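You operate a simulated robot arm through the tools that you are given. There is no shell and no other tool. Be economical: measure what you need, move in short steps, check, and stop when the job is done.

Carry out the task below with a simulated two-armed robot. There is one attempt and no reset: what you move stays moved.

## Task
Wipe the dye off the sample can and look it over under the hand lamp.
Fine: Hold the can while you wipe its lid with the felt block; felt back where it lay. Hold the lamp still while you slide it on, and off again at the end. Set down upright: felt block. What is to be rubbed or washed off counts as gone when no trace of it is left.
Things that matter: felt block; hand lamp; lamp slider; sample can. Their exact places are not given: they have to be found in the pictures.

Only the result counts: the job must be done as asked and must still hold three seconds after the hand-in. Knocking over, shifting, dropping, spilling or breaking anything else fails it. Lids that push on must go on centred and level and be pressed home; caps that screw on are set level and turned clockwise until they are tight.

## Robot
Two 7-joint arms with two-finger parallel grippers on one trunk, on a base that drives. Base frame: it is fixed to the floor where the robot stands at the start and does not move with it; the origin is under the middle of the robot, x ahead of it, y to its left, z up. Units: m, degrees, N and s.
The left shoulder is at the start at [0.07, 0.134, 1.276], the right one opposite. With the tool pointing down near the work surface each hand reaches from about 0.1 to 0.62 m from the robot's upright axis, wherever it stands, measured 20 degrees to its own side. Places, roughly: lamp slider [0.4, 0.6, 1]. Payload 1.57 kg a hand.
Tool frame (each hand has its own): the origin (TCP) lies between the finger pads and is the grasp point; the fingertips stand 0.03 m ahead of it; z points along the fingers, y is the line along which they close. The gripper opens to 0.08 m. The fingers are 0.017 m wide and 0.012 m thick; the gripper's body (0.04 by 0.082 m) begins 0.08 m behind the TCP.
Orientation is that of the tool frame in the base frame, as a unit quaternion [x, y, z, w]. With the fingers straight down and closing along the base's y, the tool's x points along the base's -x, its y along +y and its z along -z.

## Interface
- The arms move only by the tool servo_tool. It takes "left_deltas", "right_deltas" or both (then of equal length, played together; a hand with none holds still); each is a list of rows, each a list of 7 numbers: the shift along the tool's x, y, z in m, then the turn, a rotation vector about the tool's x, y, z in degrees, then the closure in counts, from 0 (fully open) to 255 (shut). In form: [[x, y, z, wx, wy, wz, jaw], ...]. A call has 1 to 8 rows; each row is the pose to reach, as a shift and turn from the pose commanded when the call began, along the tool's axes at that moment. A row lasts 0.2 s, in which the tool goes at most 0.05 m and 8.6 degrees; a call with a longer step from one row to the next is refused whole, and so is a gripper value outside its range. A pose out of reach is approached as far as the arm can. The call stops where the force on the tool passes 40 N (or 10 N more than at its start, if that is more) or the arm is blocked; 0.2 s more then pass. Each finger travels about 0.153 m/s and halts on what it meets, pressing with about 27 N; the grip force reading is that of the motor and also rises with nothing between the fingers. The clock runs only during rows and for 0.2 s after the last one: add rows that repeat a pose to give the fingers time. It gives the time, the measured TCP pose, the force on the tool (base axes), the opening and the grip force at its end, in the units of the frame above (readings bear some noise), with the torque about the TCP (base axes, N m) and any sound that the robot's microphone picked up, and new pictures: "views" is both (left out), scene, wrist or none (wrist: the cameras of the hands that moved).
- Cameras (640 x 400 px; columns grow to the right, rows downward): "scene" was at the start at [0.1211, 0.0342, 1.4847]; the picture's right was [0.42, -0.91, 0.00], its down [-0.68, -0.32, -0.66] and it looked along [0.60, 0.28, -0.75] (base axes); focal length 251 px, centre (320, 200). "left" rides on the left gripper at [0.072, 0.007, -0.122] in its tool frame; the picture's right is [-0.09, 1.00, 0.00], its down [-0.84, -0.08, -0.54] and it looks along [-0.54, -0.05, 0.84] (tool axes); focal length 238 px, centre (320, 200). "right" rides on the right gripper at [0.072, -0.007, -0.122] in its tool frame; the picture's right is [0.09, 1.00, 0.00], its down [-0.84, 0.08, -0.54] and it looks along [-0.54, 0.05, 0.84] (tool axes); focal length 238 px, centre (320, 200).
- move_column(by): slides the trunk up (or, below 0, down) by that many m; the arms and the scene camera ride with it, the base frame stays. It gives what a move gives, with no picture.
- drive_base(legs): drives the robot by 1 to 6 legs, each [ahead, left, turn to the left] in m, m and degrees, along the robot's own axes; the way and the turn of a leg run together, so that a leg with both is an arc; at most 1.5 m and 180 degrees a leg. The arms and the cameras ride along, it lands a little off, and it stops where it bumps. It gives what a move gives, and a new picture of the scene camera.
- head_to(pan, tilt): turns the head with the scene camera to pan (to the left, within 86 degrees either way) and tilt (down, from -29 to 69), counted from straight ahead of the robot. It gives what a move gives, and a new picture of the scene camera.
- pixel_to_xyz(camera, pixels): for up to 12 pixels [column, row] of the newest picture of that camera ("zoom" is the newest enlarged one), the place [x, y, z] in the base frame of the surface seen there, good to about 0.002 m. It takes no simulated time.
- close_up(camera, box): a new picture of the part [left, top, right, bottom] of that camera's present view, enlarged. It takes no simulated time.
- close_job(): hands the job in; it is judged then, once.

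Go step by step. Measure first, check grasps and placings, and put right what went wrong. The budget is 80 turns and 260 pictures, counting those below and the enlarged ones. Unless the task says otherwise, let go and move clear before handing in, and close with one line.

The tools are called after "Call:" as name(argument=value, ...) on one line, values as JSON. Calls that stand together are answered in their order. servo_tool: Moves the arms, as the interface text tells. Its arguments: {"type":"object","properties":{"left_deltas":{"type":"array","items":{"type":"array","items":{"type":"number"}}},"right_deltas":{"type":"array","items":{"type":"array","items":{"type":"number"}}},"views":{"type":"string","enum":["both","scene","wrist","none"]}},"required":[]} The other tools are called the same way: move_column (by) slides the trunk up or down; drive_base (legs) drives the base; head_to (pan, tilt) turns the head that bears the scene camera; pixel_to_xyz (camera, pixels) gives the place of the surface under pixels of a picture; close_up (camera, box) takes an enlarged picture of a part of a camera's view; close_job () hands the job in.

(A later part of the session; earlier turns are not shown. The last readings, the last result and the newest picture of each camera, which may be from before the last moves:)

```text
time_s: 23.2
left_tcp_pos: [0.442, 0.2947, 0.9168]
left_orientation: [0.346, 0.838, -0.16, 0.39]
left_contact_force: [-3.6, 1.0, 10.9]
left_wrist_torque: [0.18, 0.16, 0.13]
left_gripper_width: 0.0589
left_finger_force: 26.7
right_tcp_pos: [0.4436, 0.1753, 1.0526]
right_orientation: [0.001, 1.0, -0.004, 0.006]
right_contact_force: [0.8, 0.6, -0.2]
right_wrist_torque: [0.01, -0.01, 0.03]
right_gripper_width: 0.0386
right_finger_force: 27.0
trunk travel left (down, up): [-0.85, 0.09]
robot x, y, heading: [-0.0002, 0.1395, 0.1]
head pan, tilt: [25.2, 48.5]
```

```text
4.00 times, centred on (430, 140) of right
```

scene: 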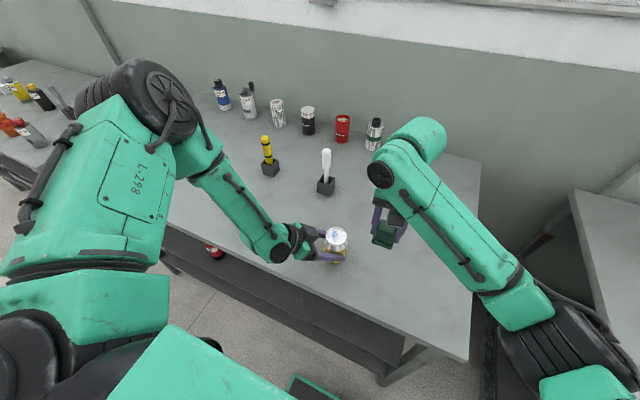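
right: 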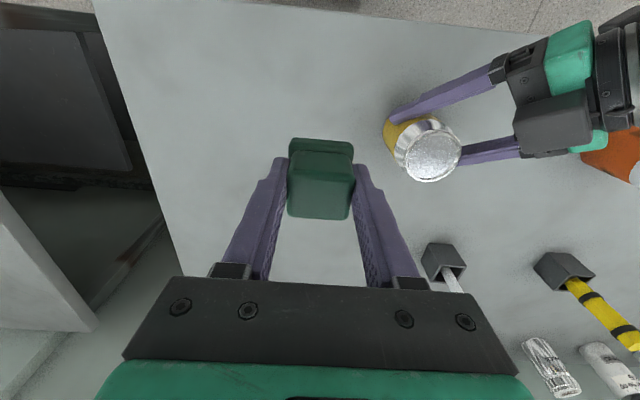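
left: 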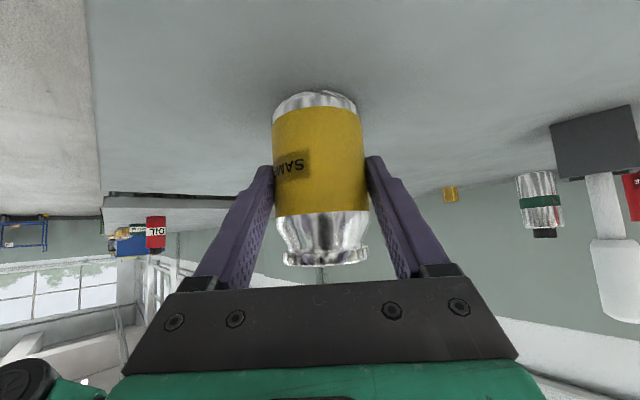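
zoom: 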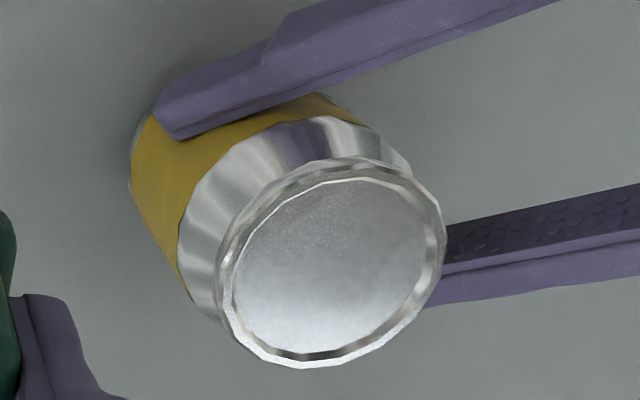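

The lid looks clean. I'll give one insurance pass of strokes before returning the felt.

Call:
servo_tool(right_deltas=[[-0.004, 0.04, 0.0, 0, 0, 0, 255], [-0.008, 0.08, 0.005, 0, 0, 0, 255], [-0.008, 0.11, 0.02, 0, 0, 0, 255], [-0.008, 0.11, 0.04, 0, 0, 0, 255], [-0.008, 0.11, 0.0445, 0, 0, 0, 255], [0.004, 0.116, 0.0445, 0, 0, 0, 255], [-0.012, 0.12, 0.0445, 0, 0, 0, 255], [0.002, 0.105, 0.0445, 0, 0, 0, 255]], views="none")

Call:
servo_tool(right_deltas=[[-0.008, -0.006, 0, 0, 0, 0, 255], [0.006, 0.002, 0, 0, 0, 0, 255], [-0.004, 0.012, 0, 0, 0, 0, 255], [0.004, 0.004, 0, 0, 0, 0, 255], [0, 0.004, -0.02, 0, 0, 0, 255], [0, -0.03, -0.045, 0, 0, 0, 255], [0, -0.07, -0.045, 0, 0, 0, 255], [0, -0.11, -0.045, 0, 0, 0, 255]], views="wrist")

Call:
close_up(camera="scene", box=[304, 220, 368, 260])

```text
time_s: 24.8
left_tcp_pos: [0.442, 0.2959, 0.9177]
left_orientation: [0.345, 0.839, -0.159, 0.39]
left_contact_force: [-2.9, -0.3, 7.7]
left_wrist_torque: [-0.19, 0.18, 0.06]
left_gripper_width: 0.0589
left_finger_force: 27.3
right_tcp_pos: [0.4503, 0.2848, 1.0079]
right_orientation: [0.004, 1.0, -0.013, 0.014]
right_contact_force: [0.2, -4.4, 15.0]
right_wrist_torque: [0.02, 0.21, 0.07]
right_gripper_width: 0.039
right_finger_force: 27.6
trunk travel left (down, up): [-0.85, 0.09]
robot x, y, heading: [-0.0024, 0.1416, -0.0]
head pan, tilt: [25.2, 48.5]
stopped in row 7 (right hand): the force on the tool passed its limit at 57 N (the readings are from after the stop); the commanded pose is now the measured one
```

```text
time_s: 25.5
left_tcp_pos: [0.4413, 0.2956, 0.9178]
left_orientation: [0.342, 0.839, -0.159, 0.392]
left_contact_force: [-3.5, -0.9, 9.4]
left_wrist_torque: [-0.42, 0.4, 0.06]
left_gripper_width: 0.0588
left_finger_force: 27.5
right_tcp_pos: [0.4492, 0.289, 1.0073]
right_orientation: [0.004, 1.0, -0.018, 0.019]
right_contact_force: [-0.7, -5.7, 16.3]
right_wrist_torque: [0.04, 0.25, 0.03]
right_gripper_width: 0.0387
right_finger_force: 26.9
trunk travel left (down, up): [-0.85, 0.09]
robot x, y, heading: [0.0016, 0.137, 0.3]
head pan, tilt: [25.2, 48.5]
stopped in row 3 (right hand): the force on the tool passed its limit at 46 N (the readings are from after the stop); the commanded pose is now the measured one
```

right: 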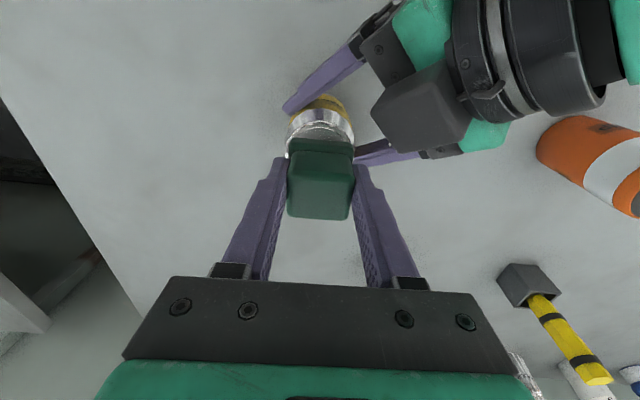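

```text
10.00 times, centred on (336, 240) of scene
```

zoom: 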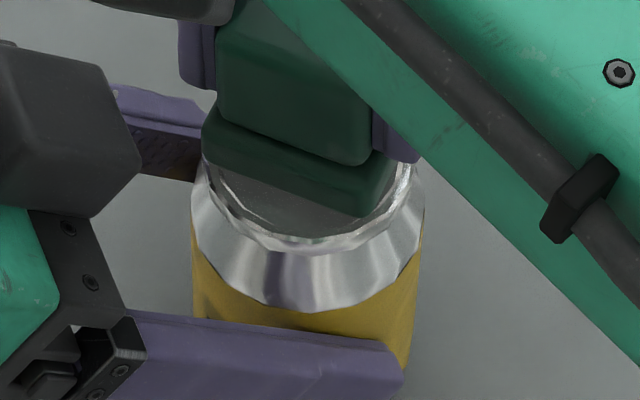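

The felt caught the lid's rim and the right hand tilted by about 2°. I'll lift straight up, level the tool, move clear and look at the lid.

Call:
servo_tool(right_deltas=[[0, 0, -0.01, 0, 0, 0, 255], [0, 0, -0.035, -2.1, 2.2, -0.5, 255], [0, -0.03, -0.045, -2.1, 2.2, -0.5, 255], [0, -0.07, -0.045, -2.1, 2.2, -0.5, 255], [0, -0.11, -0.045, -2.1, 2.2, -0.5, 255]], views="both")

Call:
close_up(camera="scene", box=[304, 220, 368, 260])

Call:
close_up(camera="right", box=[260, 120, 480, 240])

```text
time_s: 26.7
left_tcp_pos: [0.4432, 0.296, 0.9152]
left_orientation: [0.343, 0.84, -0.157, 0.39]
left_contact_force: [-1.0, -1.4, 14.5]
left_wrist_torque: [0.13, 0.21, 0.09]
left_gripper_width: 0.0588
left_finger_force: 27.7
right_tcp_pos: [0.4485, 0.1801, 1.0553]
right_orientation: [-0.002, 1.0, 0.003, -0.003]
right_contact_force: [0.2, -0.5, -1.1]
right_wrist_torque: [0.03, -0.03, -0.04]
right_gripper_width: 0.0389
right_finger_force: 26.6
trunk travel left (down, up): [-0.85, 0.09]
robot x, y, heading: [0.0016, 0.1385, -0.1]
head pan, tilt: [25.2, 48.5]
```

scene: 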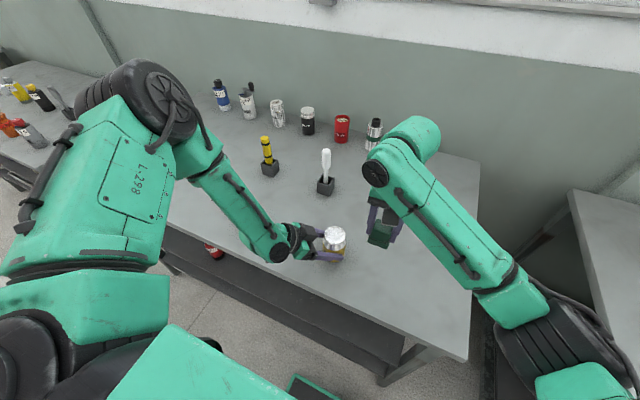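
right: 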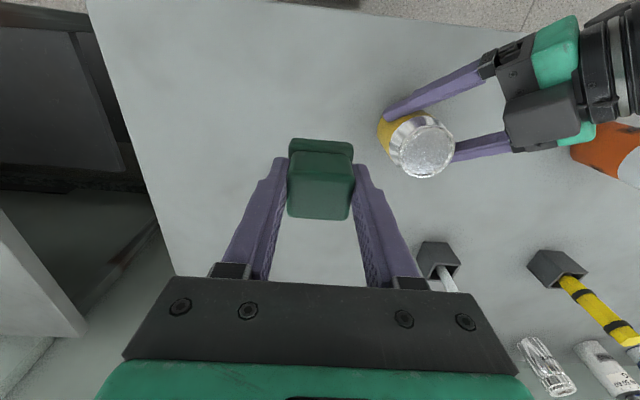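

```text
10.00 times, centred on (336, 240) of scene
```

zoom: 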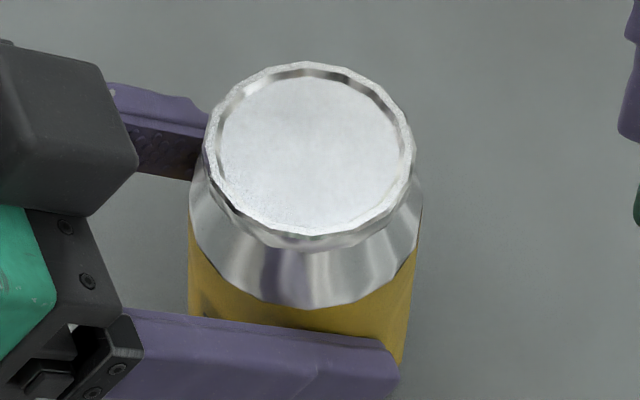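

```text
2.91 times, centred on (370, 180) of right
```

zoom: 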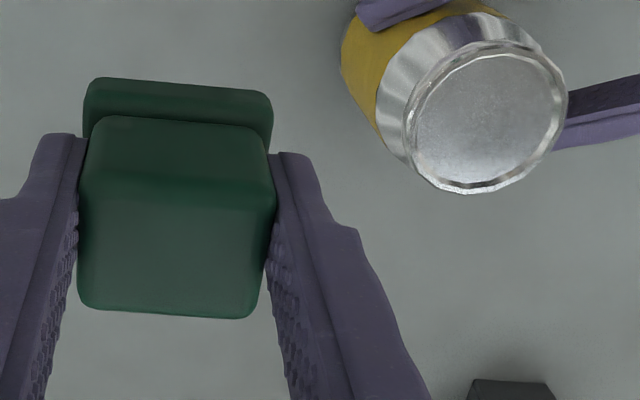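

The lid is spotless from both views. I'll take the felt back over its original spot (0.4765, 0.049) and stop just above the table.

Call:
servo_tool(right_deltas=[[-0.01, -0.04, 0, 0, 0, 0, 255], [-0.02, -0.08, 0, 0, 0, 0, 255], [-0.028, -0.12, 0.0, 0, 0, 0, 255], [-0.028, -0.131, 0.03, 0, 0, 0, 255], [-0.028, -0.131, 0.07, 0, 0, 0, 255], [-0.028, -0.131, 0.105, 0, 0, 0, 255], [-0.028, -0.131, 0.135, 0, 0, 0, 255], [-0.028, -0.131, 0.135, 0, 0, 0, 255]], views="wrist")

Call:
close_up(camera="scene", box=[390, 240, 470, 300])

```text
time_s: 28.5
left_tcp_pos: [0.4436, 0.2967, 0.915]
left_orientation: [0.344, 0.84, -0.159, 0.389]
left_contact_force: [1.1, -1.7, 14.7]
left_wrist_torque: [0.16, -0.03, 0.01]
left_gripper_width: 0.0586
left_finger_force: 26.6
right_tcp_pos: [0.478, 0.0521, 0.9194]
right_orientation: [-0.001, 1.0, 0.001, -0.003]
right_contact_force: [-0.8, 0.4, 0.4]
right_wrist_torque: [0.03, -0.01, 0.01]
right_gripper_width: 0.0389
right_finger_force: 26.7
trunk travel left (down, up): [-0.85, 0.09]
robot x, y, heading: [0.0017, 0.1429, -0.2]
head pan, tilt: [25.2, 48.5]
```

right: 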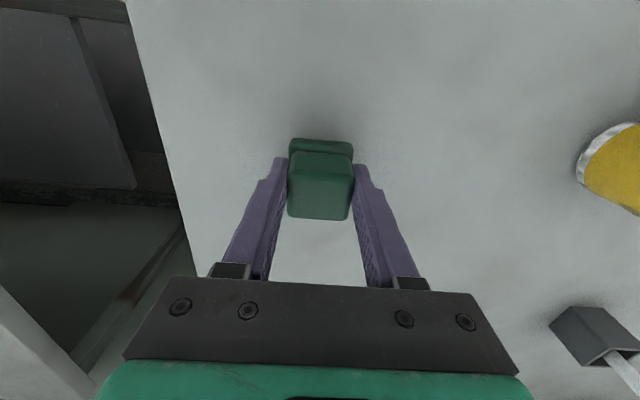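

```text
6.67 times, centred on (430, 270) of scene
```

zoom: 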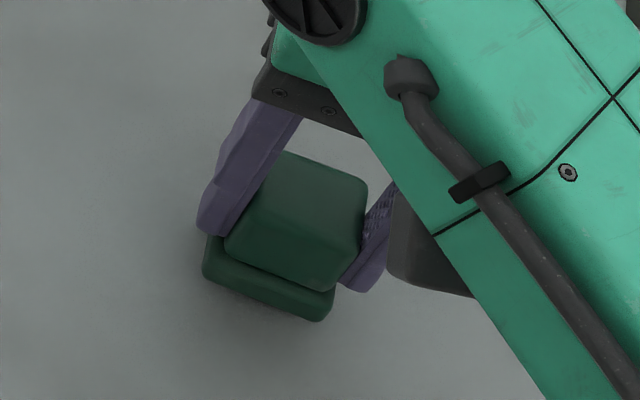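

I'll check the felt's present position against the original (0.476, 0.0475), using the right camera.

Call:
pixel_to_xyz(camera="right", pixels=[[293, 185], [348, 185], [320, 160], [320, 212], [321, 187], [320, 143]])

```text
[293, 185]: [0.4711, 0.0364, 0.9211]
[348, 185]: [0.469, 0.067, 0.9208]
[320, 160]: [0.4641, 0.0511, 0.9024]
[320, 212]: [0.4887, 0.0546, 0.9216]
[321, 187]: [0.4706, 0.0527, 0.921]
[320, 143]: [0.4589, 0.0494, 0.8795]
```

The felt is about 4 mm too far in +y and 9 mm high. I'll correct, lower to contact, then open.

Call:
servo_tool(right_deltas=[[0, -0.004, 0.003, 0, 0, 0, 255], [0, -0.004, 0.006, 0, 0, 0, 255], [0, -0.004, 0.0085, 0, 0, 0, 255], [0, -0.004, 0.0095, 0, 0, 0, 255], [0, -0.004, 0.0095, 0, 0, 0, 255]], views="wrist")

Call:
pixel_to_xyz(camera="right", pixels=[[293, 185], [348, 185], [320, 160], [320, 212], [321, 187], [320, 143]])

```text
time_s: 29.7
left_tcp_pos: [0.443, 0.297, 0.9153]
left_orientation: [0.343, 0.84, -0.159, 0.39]
left_contact_force: [0.8, -1.3, 14.8]
left_wrist_torque: [0.05, -0.12, 0.02]
left_gripper_width: 0.0586
left_finger_force: 27.0
right_tcp_pos: [0.4752, 0.0477, 0.9095]
right_orientation: [-0.002, 1.0, 0.002, -0.004]
right_contact_force: [0.3, 0.1, -0.3]
right_wrist_torque: [0.0, -0.01, 0.0]
right_gripper_width: 0.0387
right_finger_force: 26.5
trunk travel left (down, up): [-0.85, 0.09]
robot x, y, heading: [-0.0011, 0.1397, -0.1]
head pan, tilt: [25.2, 48.5]
```

right: 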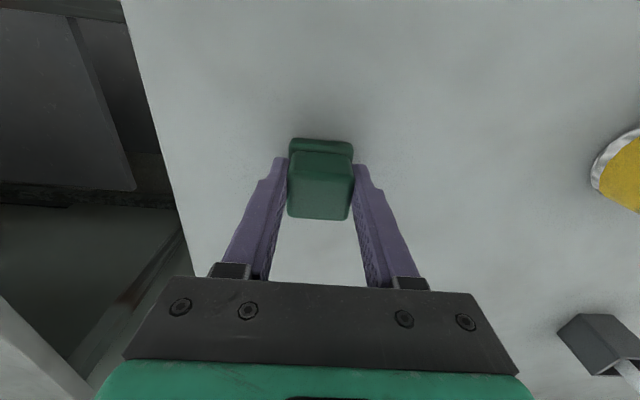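

```text
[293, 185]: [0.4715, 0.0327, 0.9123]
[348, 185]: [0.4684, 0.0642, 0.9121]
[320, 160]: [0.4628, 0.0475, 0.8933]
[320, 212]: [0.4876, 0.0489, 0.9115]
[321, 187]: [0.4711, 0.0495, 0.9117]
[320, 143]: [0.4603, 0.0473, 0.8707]
```

The felt's top is at 0.912, i.e. on the table and in place. I'll nudge down 1 mm and release, then rise clear.

Call:
servo_tool(right_deltas=[[0, 0, 0.001, 0, 0, 0, 255], [0, 0, 0.001, 0, 0, 0, 120], [0, 0, 0.001, 0, 0, 0, 60], [0, 0, 0.001, 0, 0, 0, 0], [0, 0, 0.0, 0, 0, 0, 0], [0, 0, -0.04, 0, 0, 0, 0], [0, 0, -0.08, 0, 0, 0, 0], [0, 0, -0.12, 0, 0, 0, 0]], views="wrist")

Call:
close_up(camera="right", box=[280, 80, 380, 143])

Call:
pixel_to_xyz(camera="zoom", pixels=[[240, 240], [280, 240], [320, 240], [240, 280], [240, 320], [200, 280]])

```text
time_s: 31.5
left_tcp_pos: [0.4432, 0.2966, 0.9169]
left_orientation: [0.343, 0.84, -0.158, 0.39]
left_contact_force: [1.4, -1.7, 12.4]
left_wrist_torque: [-0.13, -0.15, 0.09]
left_gripper_width: 0.0585
left_finger_force: 27.1
right_tcp_pos: [0.4775, 0.0473, 1.0297]
right_orientation: [-0.003, 1.0, 0.002, -0.003]
right_contact_force: [-0.6, 0.7, -0.7]
right_wrist_torque: [-0.02, 0.02, 0.02]
right_gripper_width: 0.08
right_finger_force: 0.0
trunk travel left (down, up): [-0.85, 0.09]
robot x, y, heading: [-0.001, 0.1385, -0.4]
head pan, tilt: [25.2, 48.5]
```

right: 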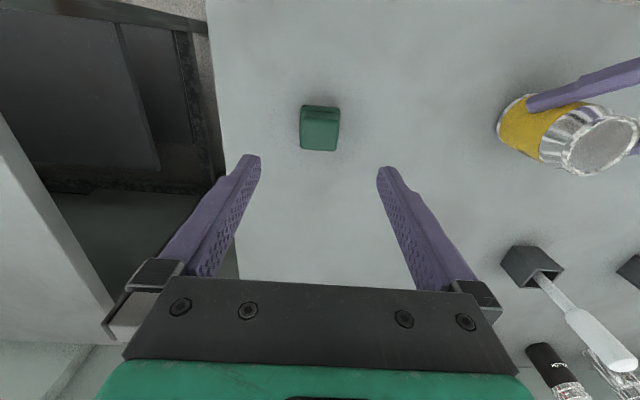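

```text
6.35 times, centred on (330, 112) of right
```

zoom: 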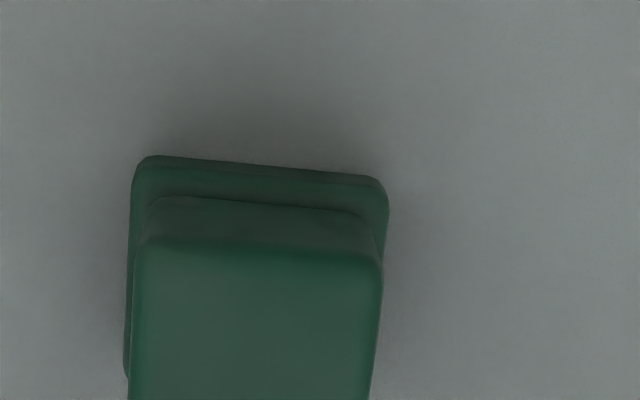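

```text
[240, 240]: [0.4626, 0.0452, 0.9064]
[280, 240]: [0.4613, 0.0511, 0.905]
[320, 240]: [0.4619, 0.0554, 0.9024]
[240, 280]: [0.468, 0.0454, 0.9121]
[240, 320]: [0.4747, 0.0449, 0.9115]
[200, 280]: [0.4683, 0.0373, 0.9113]
```

The felt is back upright in its place. Now I'll release the can and back the left hand off along its fingers.

Call:
servo_tool(left_deltas=[[0, 0, 0, 0, 0, 0, 150], [0, 0, 0, 0, 0, 0, 60], [0, 0, 0, 0, 0, 0, 0], [0, 0, 0, 0, 0, 0, 0], [0, 0, -0.04, 0, 0, 0, 0], [0, 0, -0.08, 0, 0, 0, 0], [0, 0, -0.12, 0, 0, 0, 0], [0, 0, -0.15, 0, 0, 0, 0]])

Call:
close_up(camera="scene", box=[288, 210, 384, 270])

```text
time_s: 33.3
left_tcp_pos: [0.3573, 0.3796, 1.0102]
left_orientation: [0.343, 0.841, -0.162, 0.387]
left_contact_force: [1.0, -0.4, 1.6]
left_wrist_torque: [0.09, 0.09, -0.07]
left_gripper_width: 0.08
left_finger_force: 0.0
right_tcp_pos: [0.4763, 0.0504, 1.0307]
right_orientation: [-0.001, 1.0, 0.0, -0.002]
right_contact_force: [-0.3, 0.4, 0.1]
right_wrist_torque: [-0.02, -0.04, -0.03]
right_gripper_width: 0.0798
right_finger_force: 0.0
trunk travel left (down, up): [-0.85, 0.09]
robot x, y, heading: [0.0028, 0.1418, -0.3]
head pan, tilt: [25.2, 48.5]
```

scene: 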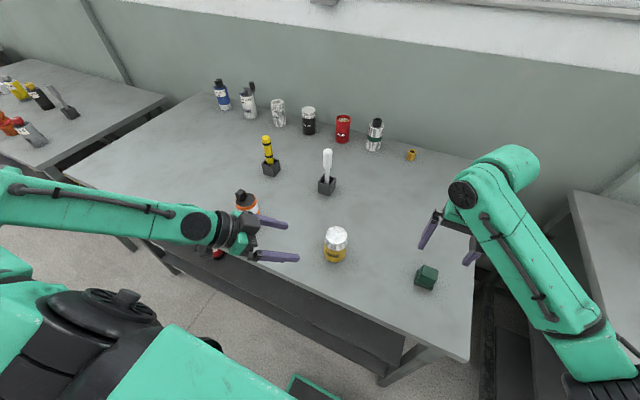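
left: 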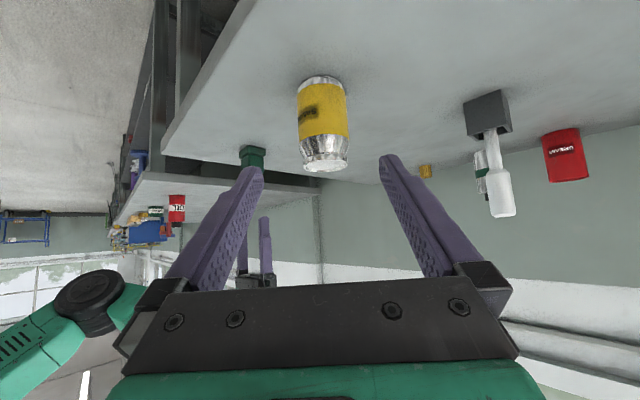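

```text
6.67 times, centred on (336, 240) of scene
```

zoom: 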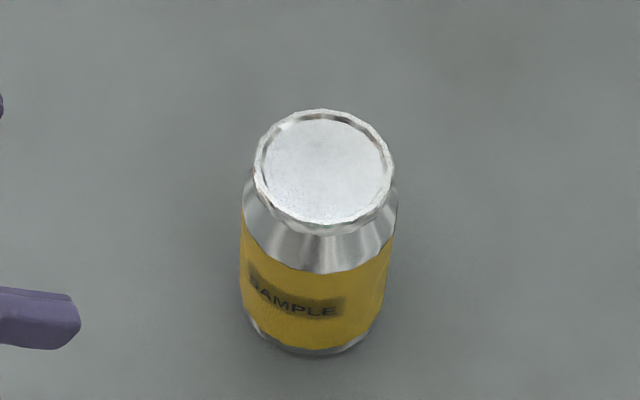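

The can stands clean. Next is the lamp: I'll raise both hands for clearance, then drive left so the lamp has the same relation to the arms as the can had.

Call:
servo_tool(left_deltas=[[-0.025, 0, -0.021, 0, 0, 0, 0], [-0.05, 0, -0.042, 0, 0, 0, 0], [-0.077, 0, -0.064, 0, 0, 0, 0], [-0.09, 0, -0.08, 0, 0, 0, 0]], right_deltas=[[0, 0, -0.03, 0, 0, 0, 0], [0, 0, -0.06, 0, 0, 0, 0], [0, 0, -0.09, 0, 0, 0, 0], [0, 0, -0.12, 0, 0, 0, 0]], views="none")

Call:
drive_base(legs=[[0, 0.28, 0]])

```text
time_s: 34.3
left_tcp_pos: [0.3658, 0.3845, 1.1336]
left_orientation: [0.343, 0.84, -0.159, 0.389]
left_contact_force: [-1.1, 0.3, -0.2]
left_wrist_torque: [-0.02, 0.01, 0.03]
left_gripper_width: 0.08
left_finger_force: 0.1
left hand out of reach, approached as far as the arm can: row 3, 4
right_tcp_pos: [0.4788, 0.048, 1.1481]
right_orientation: [-0.002, 1.0, 0.0, -0.003]
right_contact_force: [0.3, 0.3, -0.6]
right_wrist_torque: [-0.01, -0.01, 0.04]
right_gripper_width: 0.08
right_finger_force: 0.0
trunk travel left (down, up): [-0.85, 0.09]
robot x, y, heading: [0.0024, 0.144, -0.2]
head pan, tilt: [25.2, 48.5]
```

```text
time_s: 36.2
left_tcp_pos: [0.3683, 0.6587, 1.1317]
left_orientation: [0.346, 0.839, -0.16, 0.388]
left_contact_force: [-0.5, 0.7, -1.0]
left_wrist_torque: [0.0, -0.02, 0.01]
left_gripper_width: 0.08
left_finger_force: 0.0
right_tcp_pos: [0.4798, 0.3215, 1.1474]
right_orientation: [-0.001, 1.0, 0.002, -0.004]
right_contact_force: [0.2, 0.0, -0.2]
right_wrist_torque: [0.02, 0.02, 0.0]
right_gripper_width: 0.0799
right_finger_force: 0.0
trunk travel left (down, up): [-0.85, 0.09]
robot x, y, heading: [0.0013, 0.4195, -0.1]
head pan, tilt: [25.2, 48.5]
```

scene: 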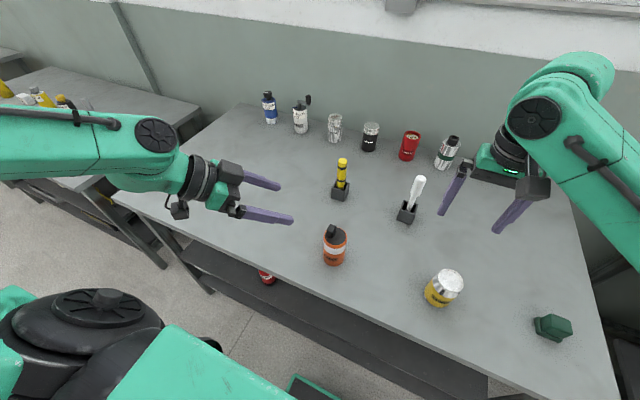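

Base is in place and nothing was touched. I'll measure the lamp and slider from here.

Call:
close_up(camera="scene", box=[303, 218, 367, 268])

Call:
pixel_to_xyz(camera="scene", pixels=[[333, 228], [329, 236], [340, 229], [338, 240], [343, 236], [330, 243], [325, 236], [346, 238], [335, 246], [334, 260]])

```text
8.00 times, centred on (335, 243) of scene
```

zoom: 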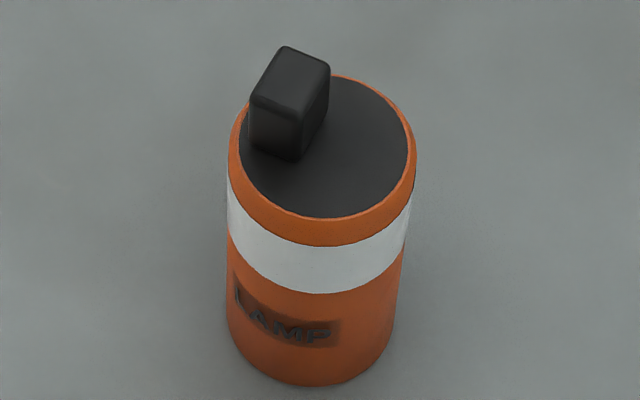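

```text
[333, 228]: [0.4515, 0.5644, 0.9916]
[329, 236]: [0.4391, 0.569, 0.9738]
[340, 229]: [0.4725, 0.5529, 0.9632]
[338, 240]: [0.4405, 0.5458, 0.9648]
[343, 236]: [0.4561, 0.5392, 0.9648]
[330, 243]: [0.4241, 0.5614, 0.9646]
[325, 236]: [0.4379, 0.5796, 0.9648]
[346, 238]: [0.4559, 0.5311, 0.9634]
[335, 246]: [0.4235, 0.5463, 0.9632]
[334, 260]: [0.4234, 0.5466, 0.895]
```

Call:
pixel_to_xyz(camera="zoom", pixels=[[234, 160], [412, 165], [350, 82], [318, 235], [252, 95], [288, 52], [325, 68], [300, 105], [290, 80], [270, 135], [312, 120], [322, 165]])

Call:
close_up(camera="right", box=[420, 100, 640, 240])

```text
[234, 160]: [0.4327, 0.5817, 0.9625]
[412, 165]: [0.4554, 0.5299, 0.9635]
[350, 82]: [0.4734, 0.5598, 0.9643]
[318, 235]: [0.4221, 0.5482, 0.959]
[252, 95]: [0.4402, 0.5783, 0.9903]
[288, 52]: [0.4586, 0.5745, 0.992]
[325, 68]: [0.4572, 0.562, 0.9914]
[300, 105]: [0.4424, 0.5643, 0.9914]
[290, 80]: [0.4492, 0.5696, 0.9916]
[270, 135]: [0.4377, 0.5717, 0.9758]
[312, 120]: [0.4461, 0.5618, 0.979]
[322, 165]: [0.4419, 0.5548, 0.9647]
```

```text
2.86 times, centred on (530, 170) of right
```

zoom: 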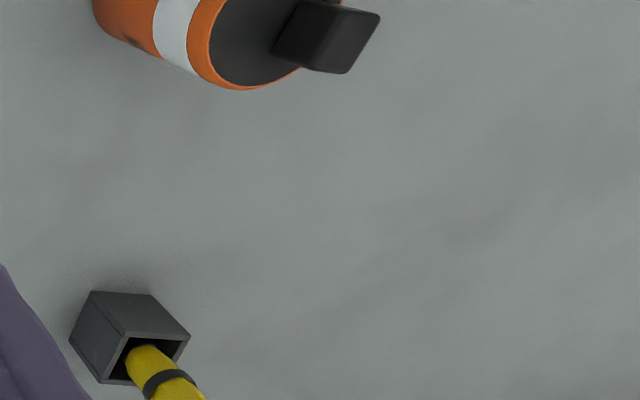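

The lamp axis is about (0.447, 0.5555) and the plate at 0.965. The slider (14×17 mm, top 0.992) sits at (0.4496, 0.570), so it should slide toward −y along a line yawed about −10°. I'll bring the left hand to a pre-grasp in front-left of the lamp and turn the right tool by +10°.

Call:
servo_tool(left_deltas=[[0.02, -0.002, 0.02, 0, 0, 0, 0], [0.043, -0.004, 0.04, 0, 0, 0, 0], [0.065, -0.006, 0.06, 0, 0, 0, 0], [0.0867, -0.008, 0.081, 0, 0, 0, 0]], right_deltas=[[0, 0, 0, 0, 0, 3, 60], [0, 0, 0, 0, 0, 6, 128], [0, 0, 0, 0, 0, 10, 128], [0, 0, 0, 0, 0, 10, 128]])

Call:
pixel_to_xyz(camera="left", pixels=[[320, 100], [320, 120], [320, 140], [320, 160]])

```text
time_s: 37.2
left_tcp_pos: [0.368, 0.6503, 1.0137]
left_orientation: [0.344, 0.84, -0.161, 0.388]
left_contact_force: [-0.1, 0.1, -0.9]
left_wrist_torque: [0.03, -0.01, 0.0]
left_gripper_width: 0.0801
left_finger_force: 0.1
right_tcp_pos: [0.4811, 0.323, 1.1474]
right_orientation: [0.089, 0.996, 0.0, -0.004]
right_contact_force: [0.6, 0.2, 0.7]
right_wrist_torque: [0.0, -0.03, 0.0]
right_gripper_width: 0.0396
right_finger_force: 0.0
trunk travel left (down, up): [-0.85, 0.09]
robot x, y, heading: [0.0023, 0.418, -0.4]
head pan, tilt: [25.2, 48.5]
```

scene: 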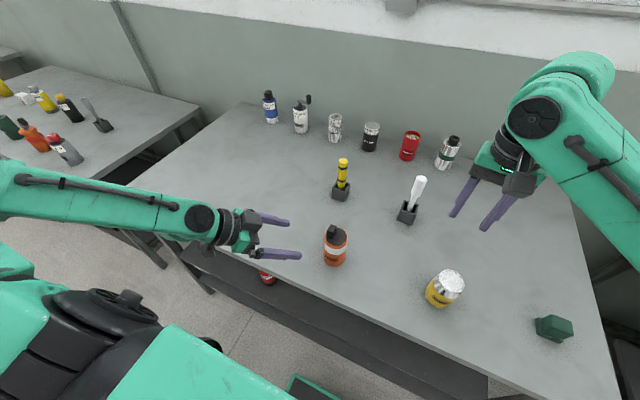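
right: 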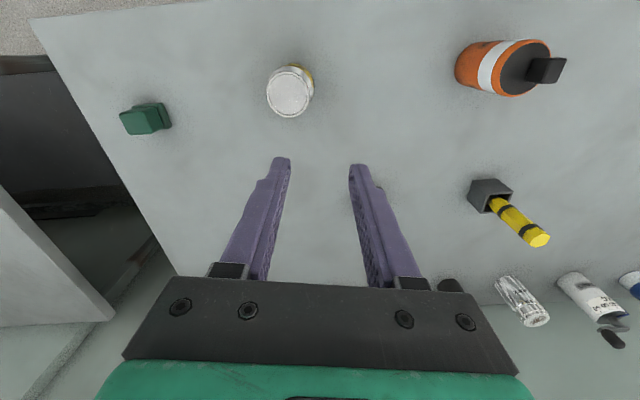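
left: 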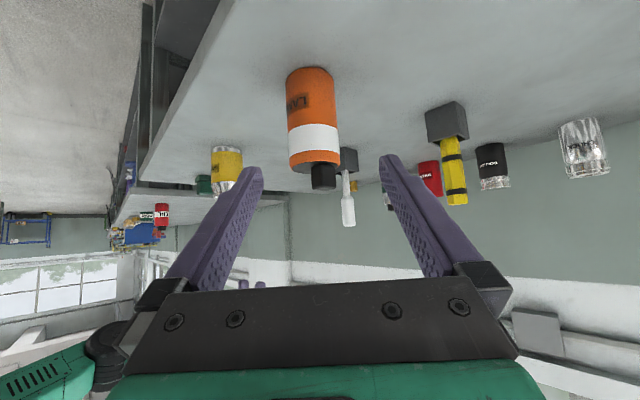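

```text
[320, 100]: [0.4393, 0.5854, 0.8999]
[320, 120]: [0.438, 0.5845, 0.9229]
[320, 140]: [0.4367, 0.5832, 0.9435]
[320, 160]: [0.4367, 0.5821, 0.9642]
```

The lamp stands at columns 288–339, slightly left of the finger centreline. I'll shift −7 mm in tool y, advance partway, then check.

Call:
servo_tool(left_deltas=[[0.001, -0.004, 0.03, 0, 0, 0, 0], [0.002, -0.007, 0.06, 0, 0, 0, 0], [0.003, -0.007, 0.09, 0, 0, 0, 0], [0.004, -0.007, 0.1, 0, 0, 0, 0]], views="wrist")

Call:
pixel_to_xyz(camera="left", pixels=[[320, 120], [320, 160], [285, 160], [345, 160]])

```text
time_s: 38.2
left_tcp_pos: [0.4146, 0.5926, 0.9449]
left_orientation: [0.344, 0.84, -0.161, 0.389]
left_contact_force: [0.3, -0.1, 0.0]
left_wrist_torque: [-0.02, -0.01, 0.0]
left_gripper_width: 0.0799
left_finger_force: 0.1
right_tcp_pos: [0.4796, 0.3227, 1.1485]
right_orientation: [0.088, 0.996, 0.001, -0.004]
right_contact_force: [0.3, -0.1, 0.2]
right_wrist_torque: [0.02, -0.01, 0.0]
right_gripper_width: 0.0398
right_finger_force: 0.1
trunk travel left (down, up): [-0.85, 0.09]
robot x, y, heading: [0.0048, 0.4157, -0.4]
head pan, tilt: [25.2, 48.5]
```

left: 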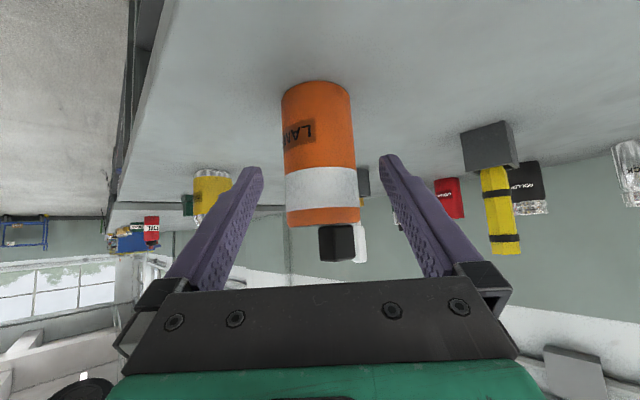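

```text
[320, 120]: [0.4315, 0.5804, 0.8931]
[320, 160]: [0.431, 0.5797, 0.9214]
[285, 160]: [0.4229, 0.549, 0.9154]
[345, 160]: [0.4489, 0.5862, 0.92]
```

Well centred now. Advance another 45 mm and close on the body.

Call:
servo_tool(left_deltas=[[0, 0, 0.015, 0, 0, 0, 0], [0, 0, 0.03, 0, 0, 0, 0], [0, 0, 0.045, 0, 0, 0, 0], [0, 0, 0.045, 0, 0, 0, 60], [0, 0, 0.045, 0, 0, 0, 110], [0, 0, 0.045, 0, 0, 0, 170], [0, 0, 0.045, 0, 0, 0, 255], [0, 0, 0.045, 0, 0, 0, 255]])

Call:
close_up(camera="scene", box=[295, 218, 375, 268])

Call:
pixel_to_xyz(camera="zoom", pixels=[[252, 95], [288, 52], [325, 68], [300, 105], [290, 80], [234, 160], [412, 165], [350, 82], [318, 235]])

```text
time_s: 40.0
left_tcp_pos: [0.4387, 0.5694, 0.9167]
left_orientation: [0.344, 0.84, -0.16, 0.388]
left_contact_force: [-0.5, 0.0, 0.2]
left_wrist_torque: [-0.03, 0.0, 0.0]
left_gripper_width: 0.0568
left_finger_force: 26.5
right_tcp_pos: [0.4797, 0.3217, 1.147]
right_orientation: [0.087, 0.996, 0.001, -0.004]
right_contact_force: [-0.3, -0.1, -0.3]
right_wrist_torque: [-0.03, 0.01, -0.01]
right_gripper_width: 0.0396
right_finger_force: 0.1
trunk travel left (down, up): [-0.85, 0.09]
robot x, y, heading: [0.0037, 0.4176, -0.5]
head pan, tilt: [25.2, 48.5]
```

scene: 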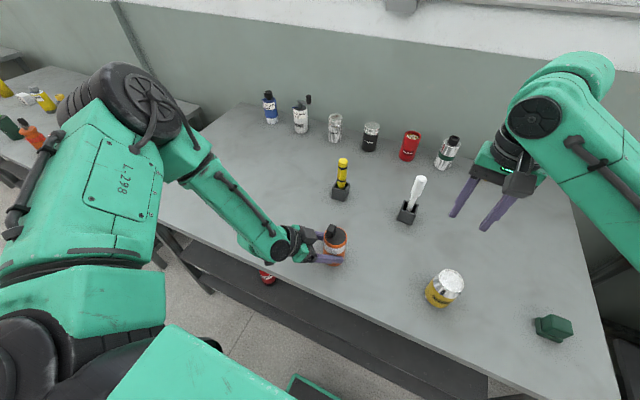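
left: 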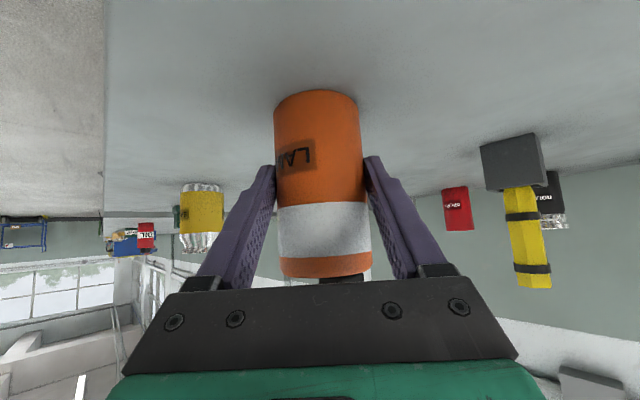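

```text
8.00 times, centred on (335, 243) of scene
```

zoom: 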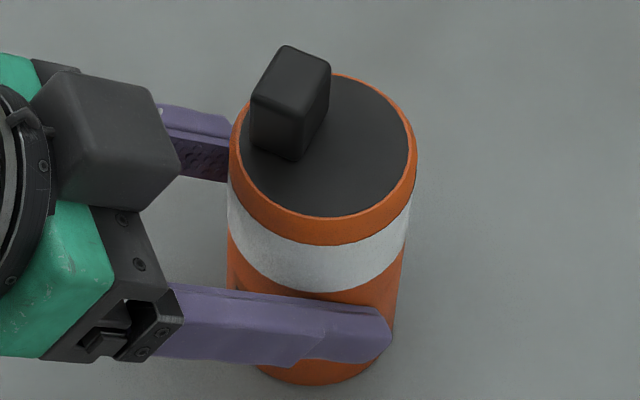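

```text
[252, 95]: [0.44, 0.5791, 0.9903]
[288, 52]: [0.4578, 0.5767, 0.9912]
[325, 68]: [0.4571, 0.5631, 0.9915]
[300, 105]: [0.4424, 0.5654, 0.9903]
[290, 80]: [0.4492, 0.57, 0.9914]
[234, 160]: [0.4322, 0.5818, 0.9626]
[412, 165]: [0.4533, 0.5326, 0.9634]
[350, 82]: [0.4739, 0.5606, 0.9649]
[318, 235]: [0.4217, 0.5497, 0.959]
```

The lamp is held and unmoved; the slider centre is (0.4495, 0.571). I'll check the height of the left hand's nearest parts and bring the right hand above the slider.

Call:
pixel_to_xyz(camera="zoom", pixels=[[100, 90], [160, 95], [170, 165], [120, 240], [60, 80], [140, 80]])

Call:
servo_tool(right_deltas=[[0.012, 0.04, 0.0, 0, 0, 0, 128], [0.024, 0.08, 0.0, 0, 0, 0, 128], [0.036, 0.12, 0.0, 0, 0, 0, 128], [0.048, 0.16, 0.0, 0, 0, 0, 128], [0.06, 0.2, 0.01, 0, 0, 0, 128], [0.073, 0.24, 0.03, 0, 0, 0, 128], [0.073, 0.24, 0.06, 0, 0, 0, 128], [0.073, 0.24, 0.08, 0, 0, 0, 128]])

```text
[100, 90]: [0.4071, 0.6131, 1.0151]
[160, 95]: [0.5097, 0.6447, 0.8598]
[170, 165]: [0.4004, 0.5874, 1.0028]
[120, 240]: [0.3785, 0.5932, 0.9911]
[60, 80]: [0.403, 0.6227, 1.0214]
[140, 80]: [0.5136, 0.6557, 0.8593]
```

```text
time_s: 41.9
left_tcp_pos: [0.4392, 0.5698, 0.9168]
left_orientation: [0.345, 0.84, -0.16, 0.388]
left_contact_force: [0.4, -0.2, 0.9]
left_wrist_torque: [-0.16, 0.01, 0.01]
left_gripper_width: 0.0565
left_finger_force: 27.4
right_tcp_pos: [0.451, 0.5713, 1.0685]
right_orientation: [0.087, 0.996, 0.001, -0.005]
right_contact_force: [0.1, -0.4, 0.7]
right_wrist_torque: [0.0, 0.03, -0.02]
right_gripper_width: 0.0398
right_finger_force: 0.0
trunk travel left (down, up): [-0.85, 0.09]
robot x, y, heading: [0.0023, 0.4181, -0.1]
head pan, tilt: [25.2, 48.5]
```

scene: 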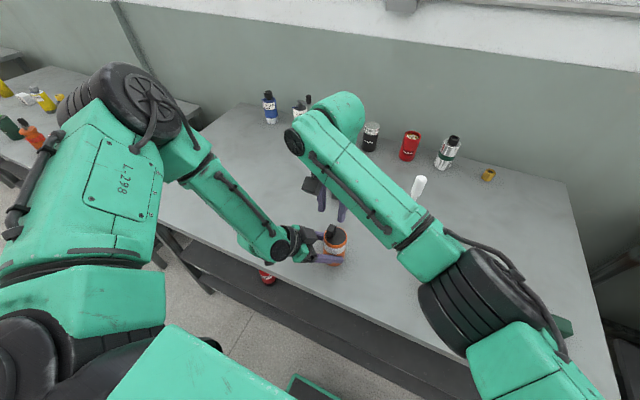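
right: 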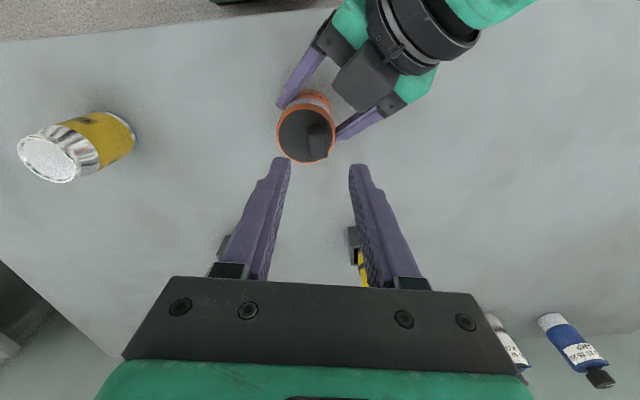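

The slider is lined up between the right fingers (317,140). I'll descend until the tips stand ~7 mm above the plate.

Call:
servo_tool(right_deltas=[[0.0, 0.0, 0.02, 0, 0, 0, 128], [0.001, 0.0, 0.04, 0, 0, 0, 128], [0.001, 0.0, 0.055, 0, 0, 0, 128], [0.001, 0.0, 0.066, 0, 0, 0, 128]], views="both")

Call:
close_up(camera="right", box=[240, 100, 400, 200])

Call:
close_up(camera="scene", box=[295, 218, 375, 268])

```text
time_s: 42.9
left_tcp_pos: [0.4384, 0.5705, 0.9171]
left_orientation: [0.345, 0.839, -0.16, 0.388]
left_contact_force: [-0.5, 0.6, 0.5]
left_wrist_torque: [-0.01, 0.03, -0.01]
left_gripper_width: 0.0568
left_finger_force: 27.3
right_tcp_pos: [0.4514, 0.5681, 1.004]
right_orientation: [0.09, 0.996, 0.0, -0.002]
right_contact_force: [0.3, -0.5, -0.3]
right_wrist_torque: [-0.02, 0.03, 0.0]
right_gripper_width: 0.0397
right_finger_force: 0.0
trunk travel left (down, up): [-0.85, 0.09]
robot x, y, heading: [-0.0003, 0.4184, -0.4]
head pan, tilt: [25.2, 48.5]
```

scene: 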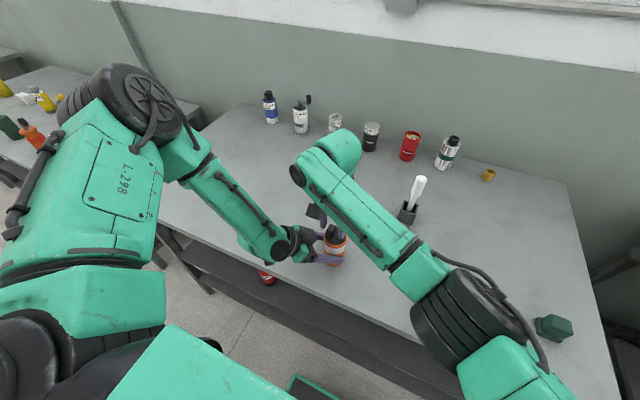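
right: 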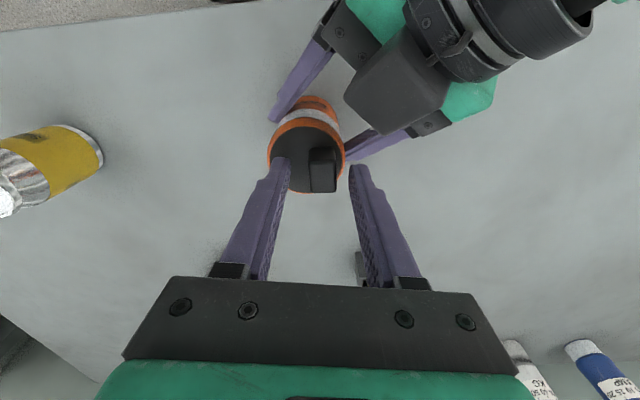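

```text
4.00 times, centred on (320, 150) of right
```

zoom: 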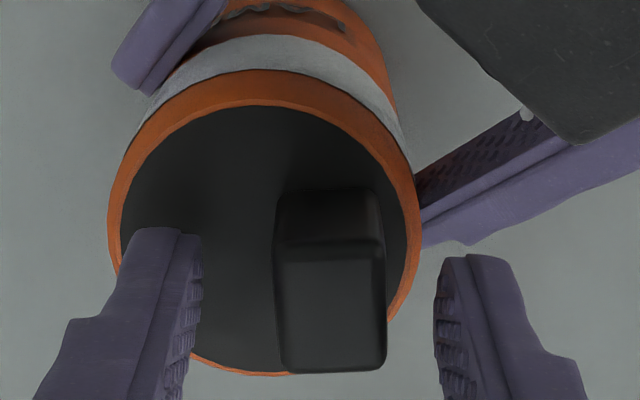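

```text
8.00 times, centred on (335, 243) of scene
```

zoom: 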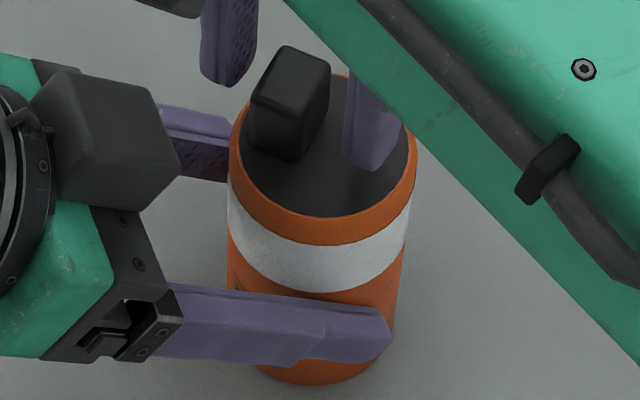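

Fingers straddle the slider well. I'll close to a snug 20 mm gap and push the slider along −y.

Call:
servo_tool(right_deltas=[[0, 0.002, 0, 0, 0, 0, 160], [0, 0.002, 0.002, 0, 0, 0, 191], [0, 0.0, 0.002, 0, 0, 0, 191], [0, -0.005, 0.002, 0, 0, 0, 191], [0, -0.01, 0.002, 0, 0, 0, 191], [0, -0.015, 0.002, 0, 0, 0, 191], [0, -0.02, 0.002, 0, 0, 0, 191], [0, -0.02, 0.002, 0, 0, 0, 191]], views="both")

Call:
close_up(camera="right", box=[240, 100, 400, 200])

Call:
close_up(camera="scene", box=[295, 218, 375, 268])

```text
time_s: 44.6
left_tcp_pos: [0.4397, 0.5696, 0.9166]
left_orientation: [0.345, 0.839, -0.161, 0.388]
left_contact_force: [1.1, -2.6, 0.5]
left_wrist_torque: [0.12, 0.09, -0.03]
left_gripper_width: 0.0565
left_finger_force: 27.3
right_tcp_pos: [0.4442, 0.5521, 1.0008]
right_orientation: [0.087, 0.996, 0.001, -0.004]
right_contact_force: [-1.4, 2.6, -0.2]
right_wrist_torque: [0.04, 0.01, 0.03]
right_gripper_width: 0.0226
right_finger_force: 1.1
trunk travel left (down, up): [-0.85, 0.09]
robot x, y, heading: [0.0027, 0.4157, -0.4]
head pan, tilt: [25.2, 48.5]
```

scene: 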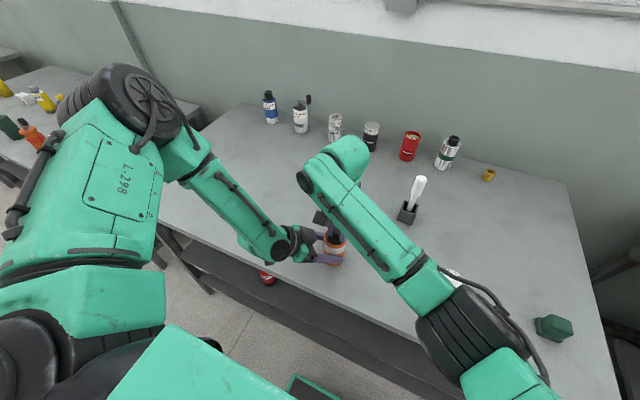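
right: 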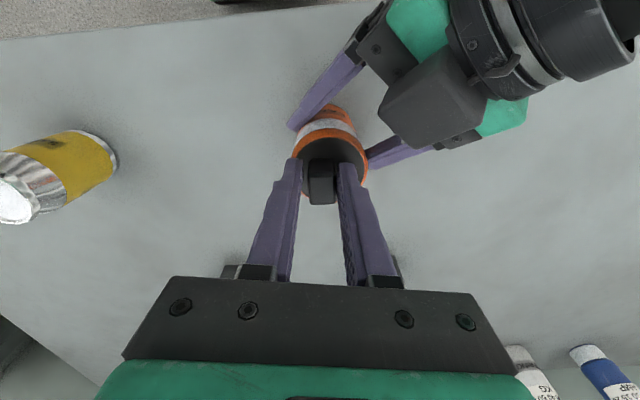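

```text
4.00 times, centred on (320, 150) of right
```

zoom: 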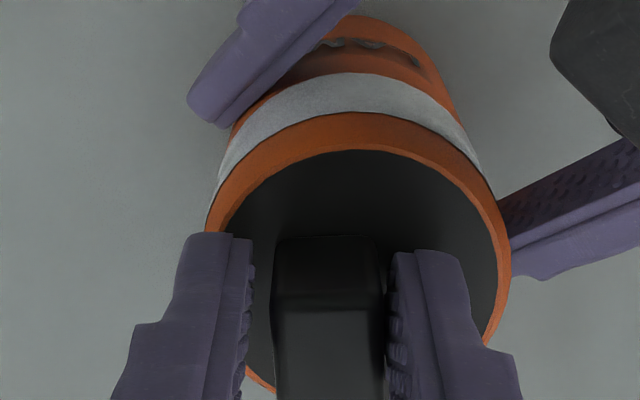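

```text
8.00 times, centred on (335, 243) of scene
```

zoom: 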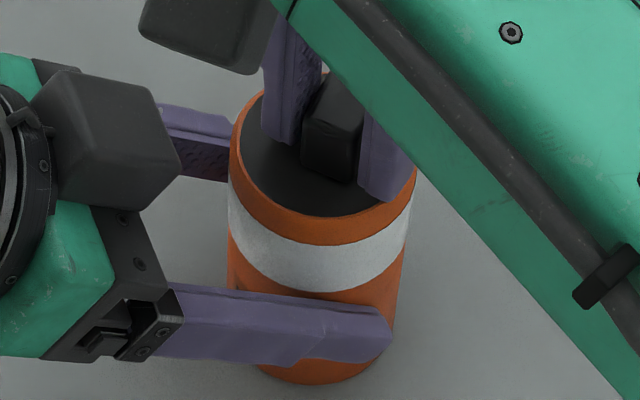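

The slider moves freely and is about mid-way; the lamp still looks dark. I'll continue in small steps to the stop.

Call:
servo_tool(right_deltas=[[0, -0.004, 0, 0, 0, 0, 191], [0, -0.008, 0, 0, 0, 0, 191], [0, -0.011, 0, 0, 0, 0, 191], [0, -0.014, 0, 0, 0, 0, 191], [0, -0.014, 0, 0, 0, 0, 191]], views="both")

Call:
close_up(camera="right", box=[240, 100, 400, 200])

Call:
close_up(camera="left", box=[160, 60, 480, 300])

```text
time_s: 45.9
left_tcp_pos: [0.4385, 0.5692, 0.9171]
left_orientation: [0.345, 0.839, -0.161, 0.388]
left_contact_force: [-3.5, -9.2, 0.1]
left_wrist_torque: [0.42, -0.1, -0.16]
left_gripper_width: 0.0567
left_finger_force: 27.5
right_tcp_pos: [0.4424, 0.539, 1.0016]
right_orientation: [0.087, 0.996, 0.002, -0.004]
right_contact_force: [2.6, 8.6, 1.9]
right_wrist_torque: [0.13, -0.11, 0.02]
right_gripper_width: 0.0278
right_finger_force: 4.3
trunk travel left (down, up): [-0.85, 0.09]
robot x, y, heading: [0.0051, 0.4148, -0.3]
head pan, tilt: [25.2, 48.5]
```

scene: 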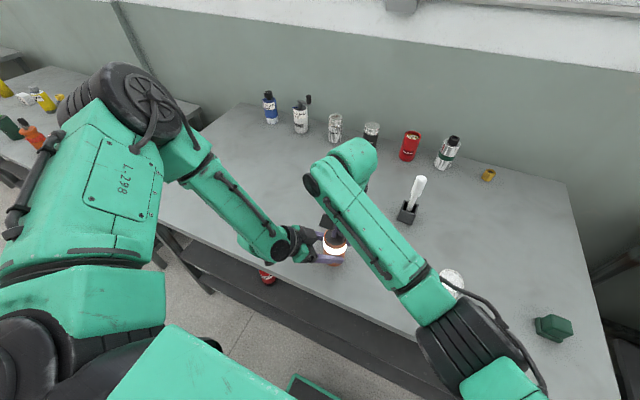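
right: 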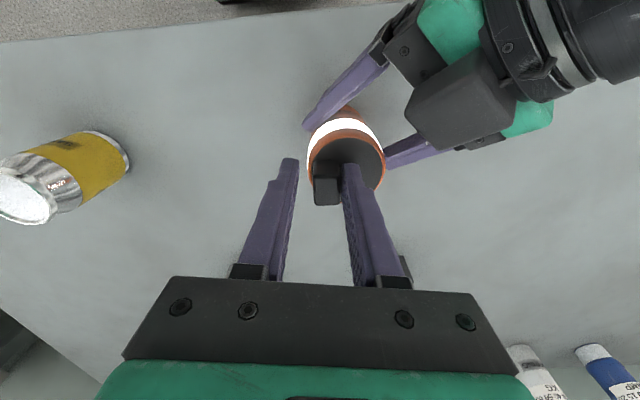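

```text
4.00 times, centred on (320, 150) of right
```

zoom: 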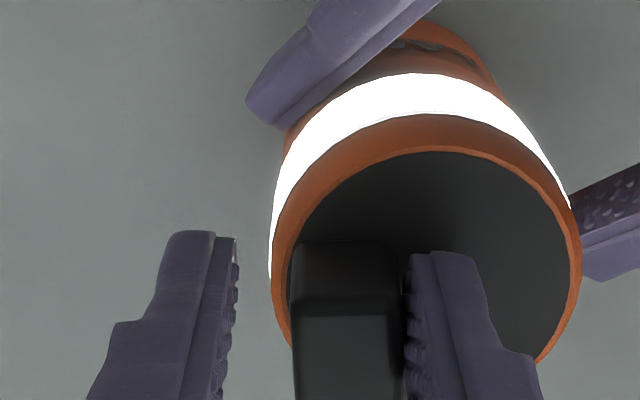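

```text
1.67 times, centred on (320, 180) of left
```

zoom: 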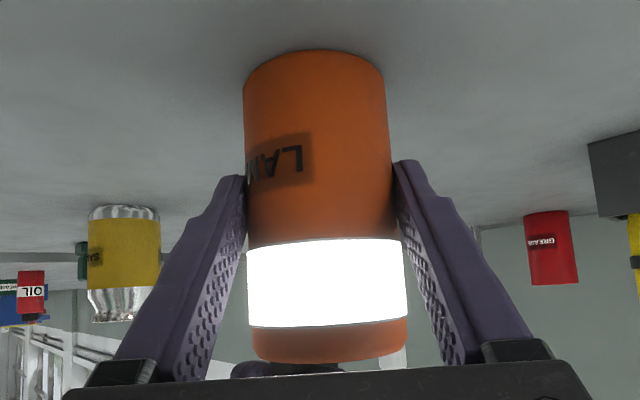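

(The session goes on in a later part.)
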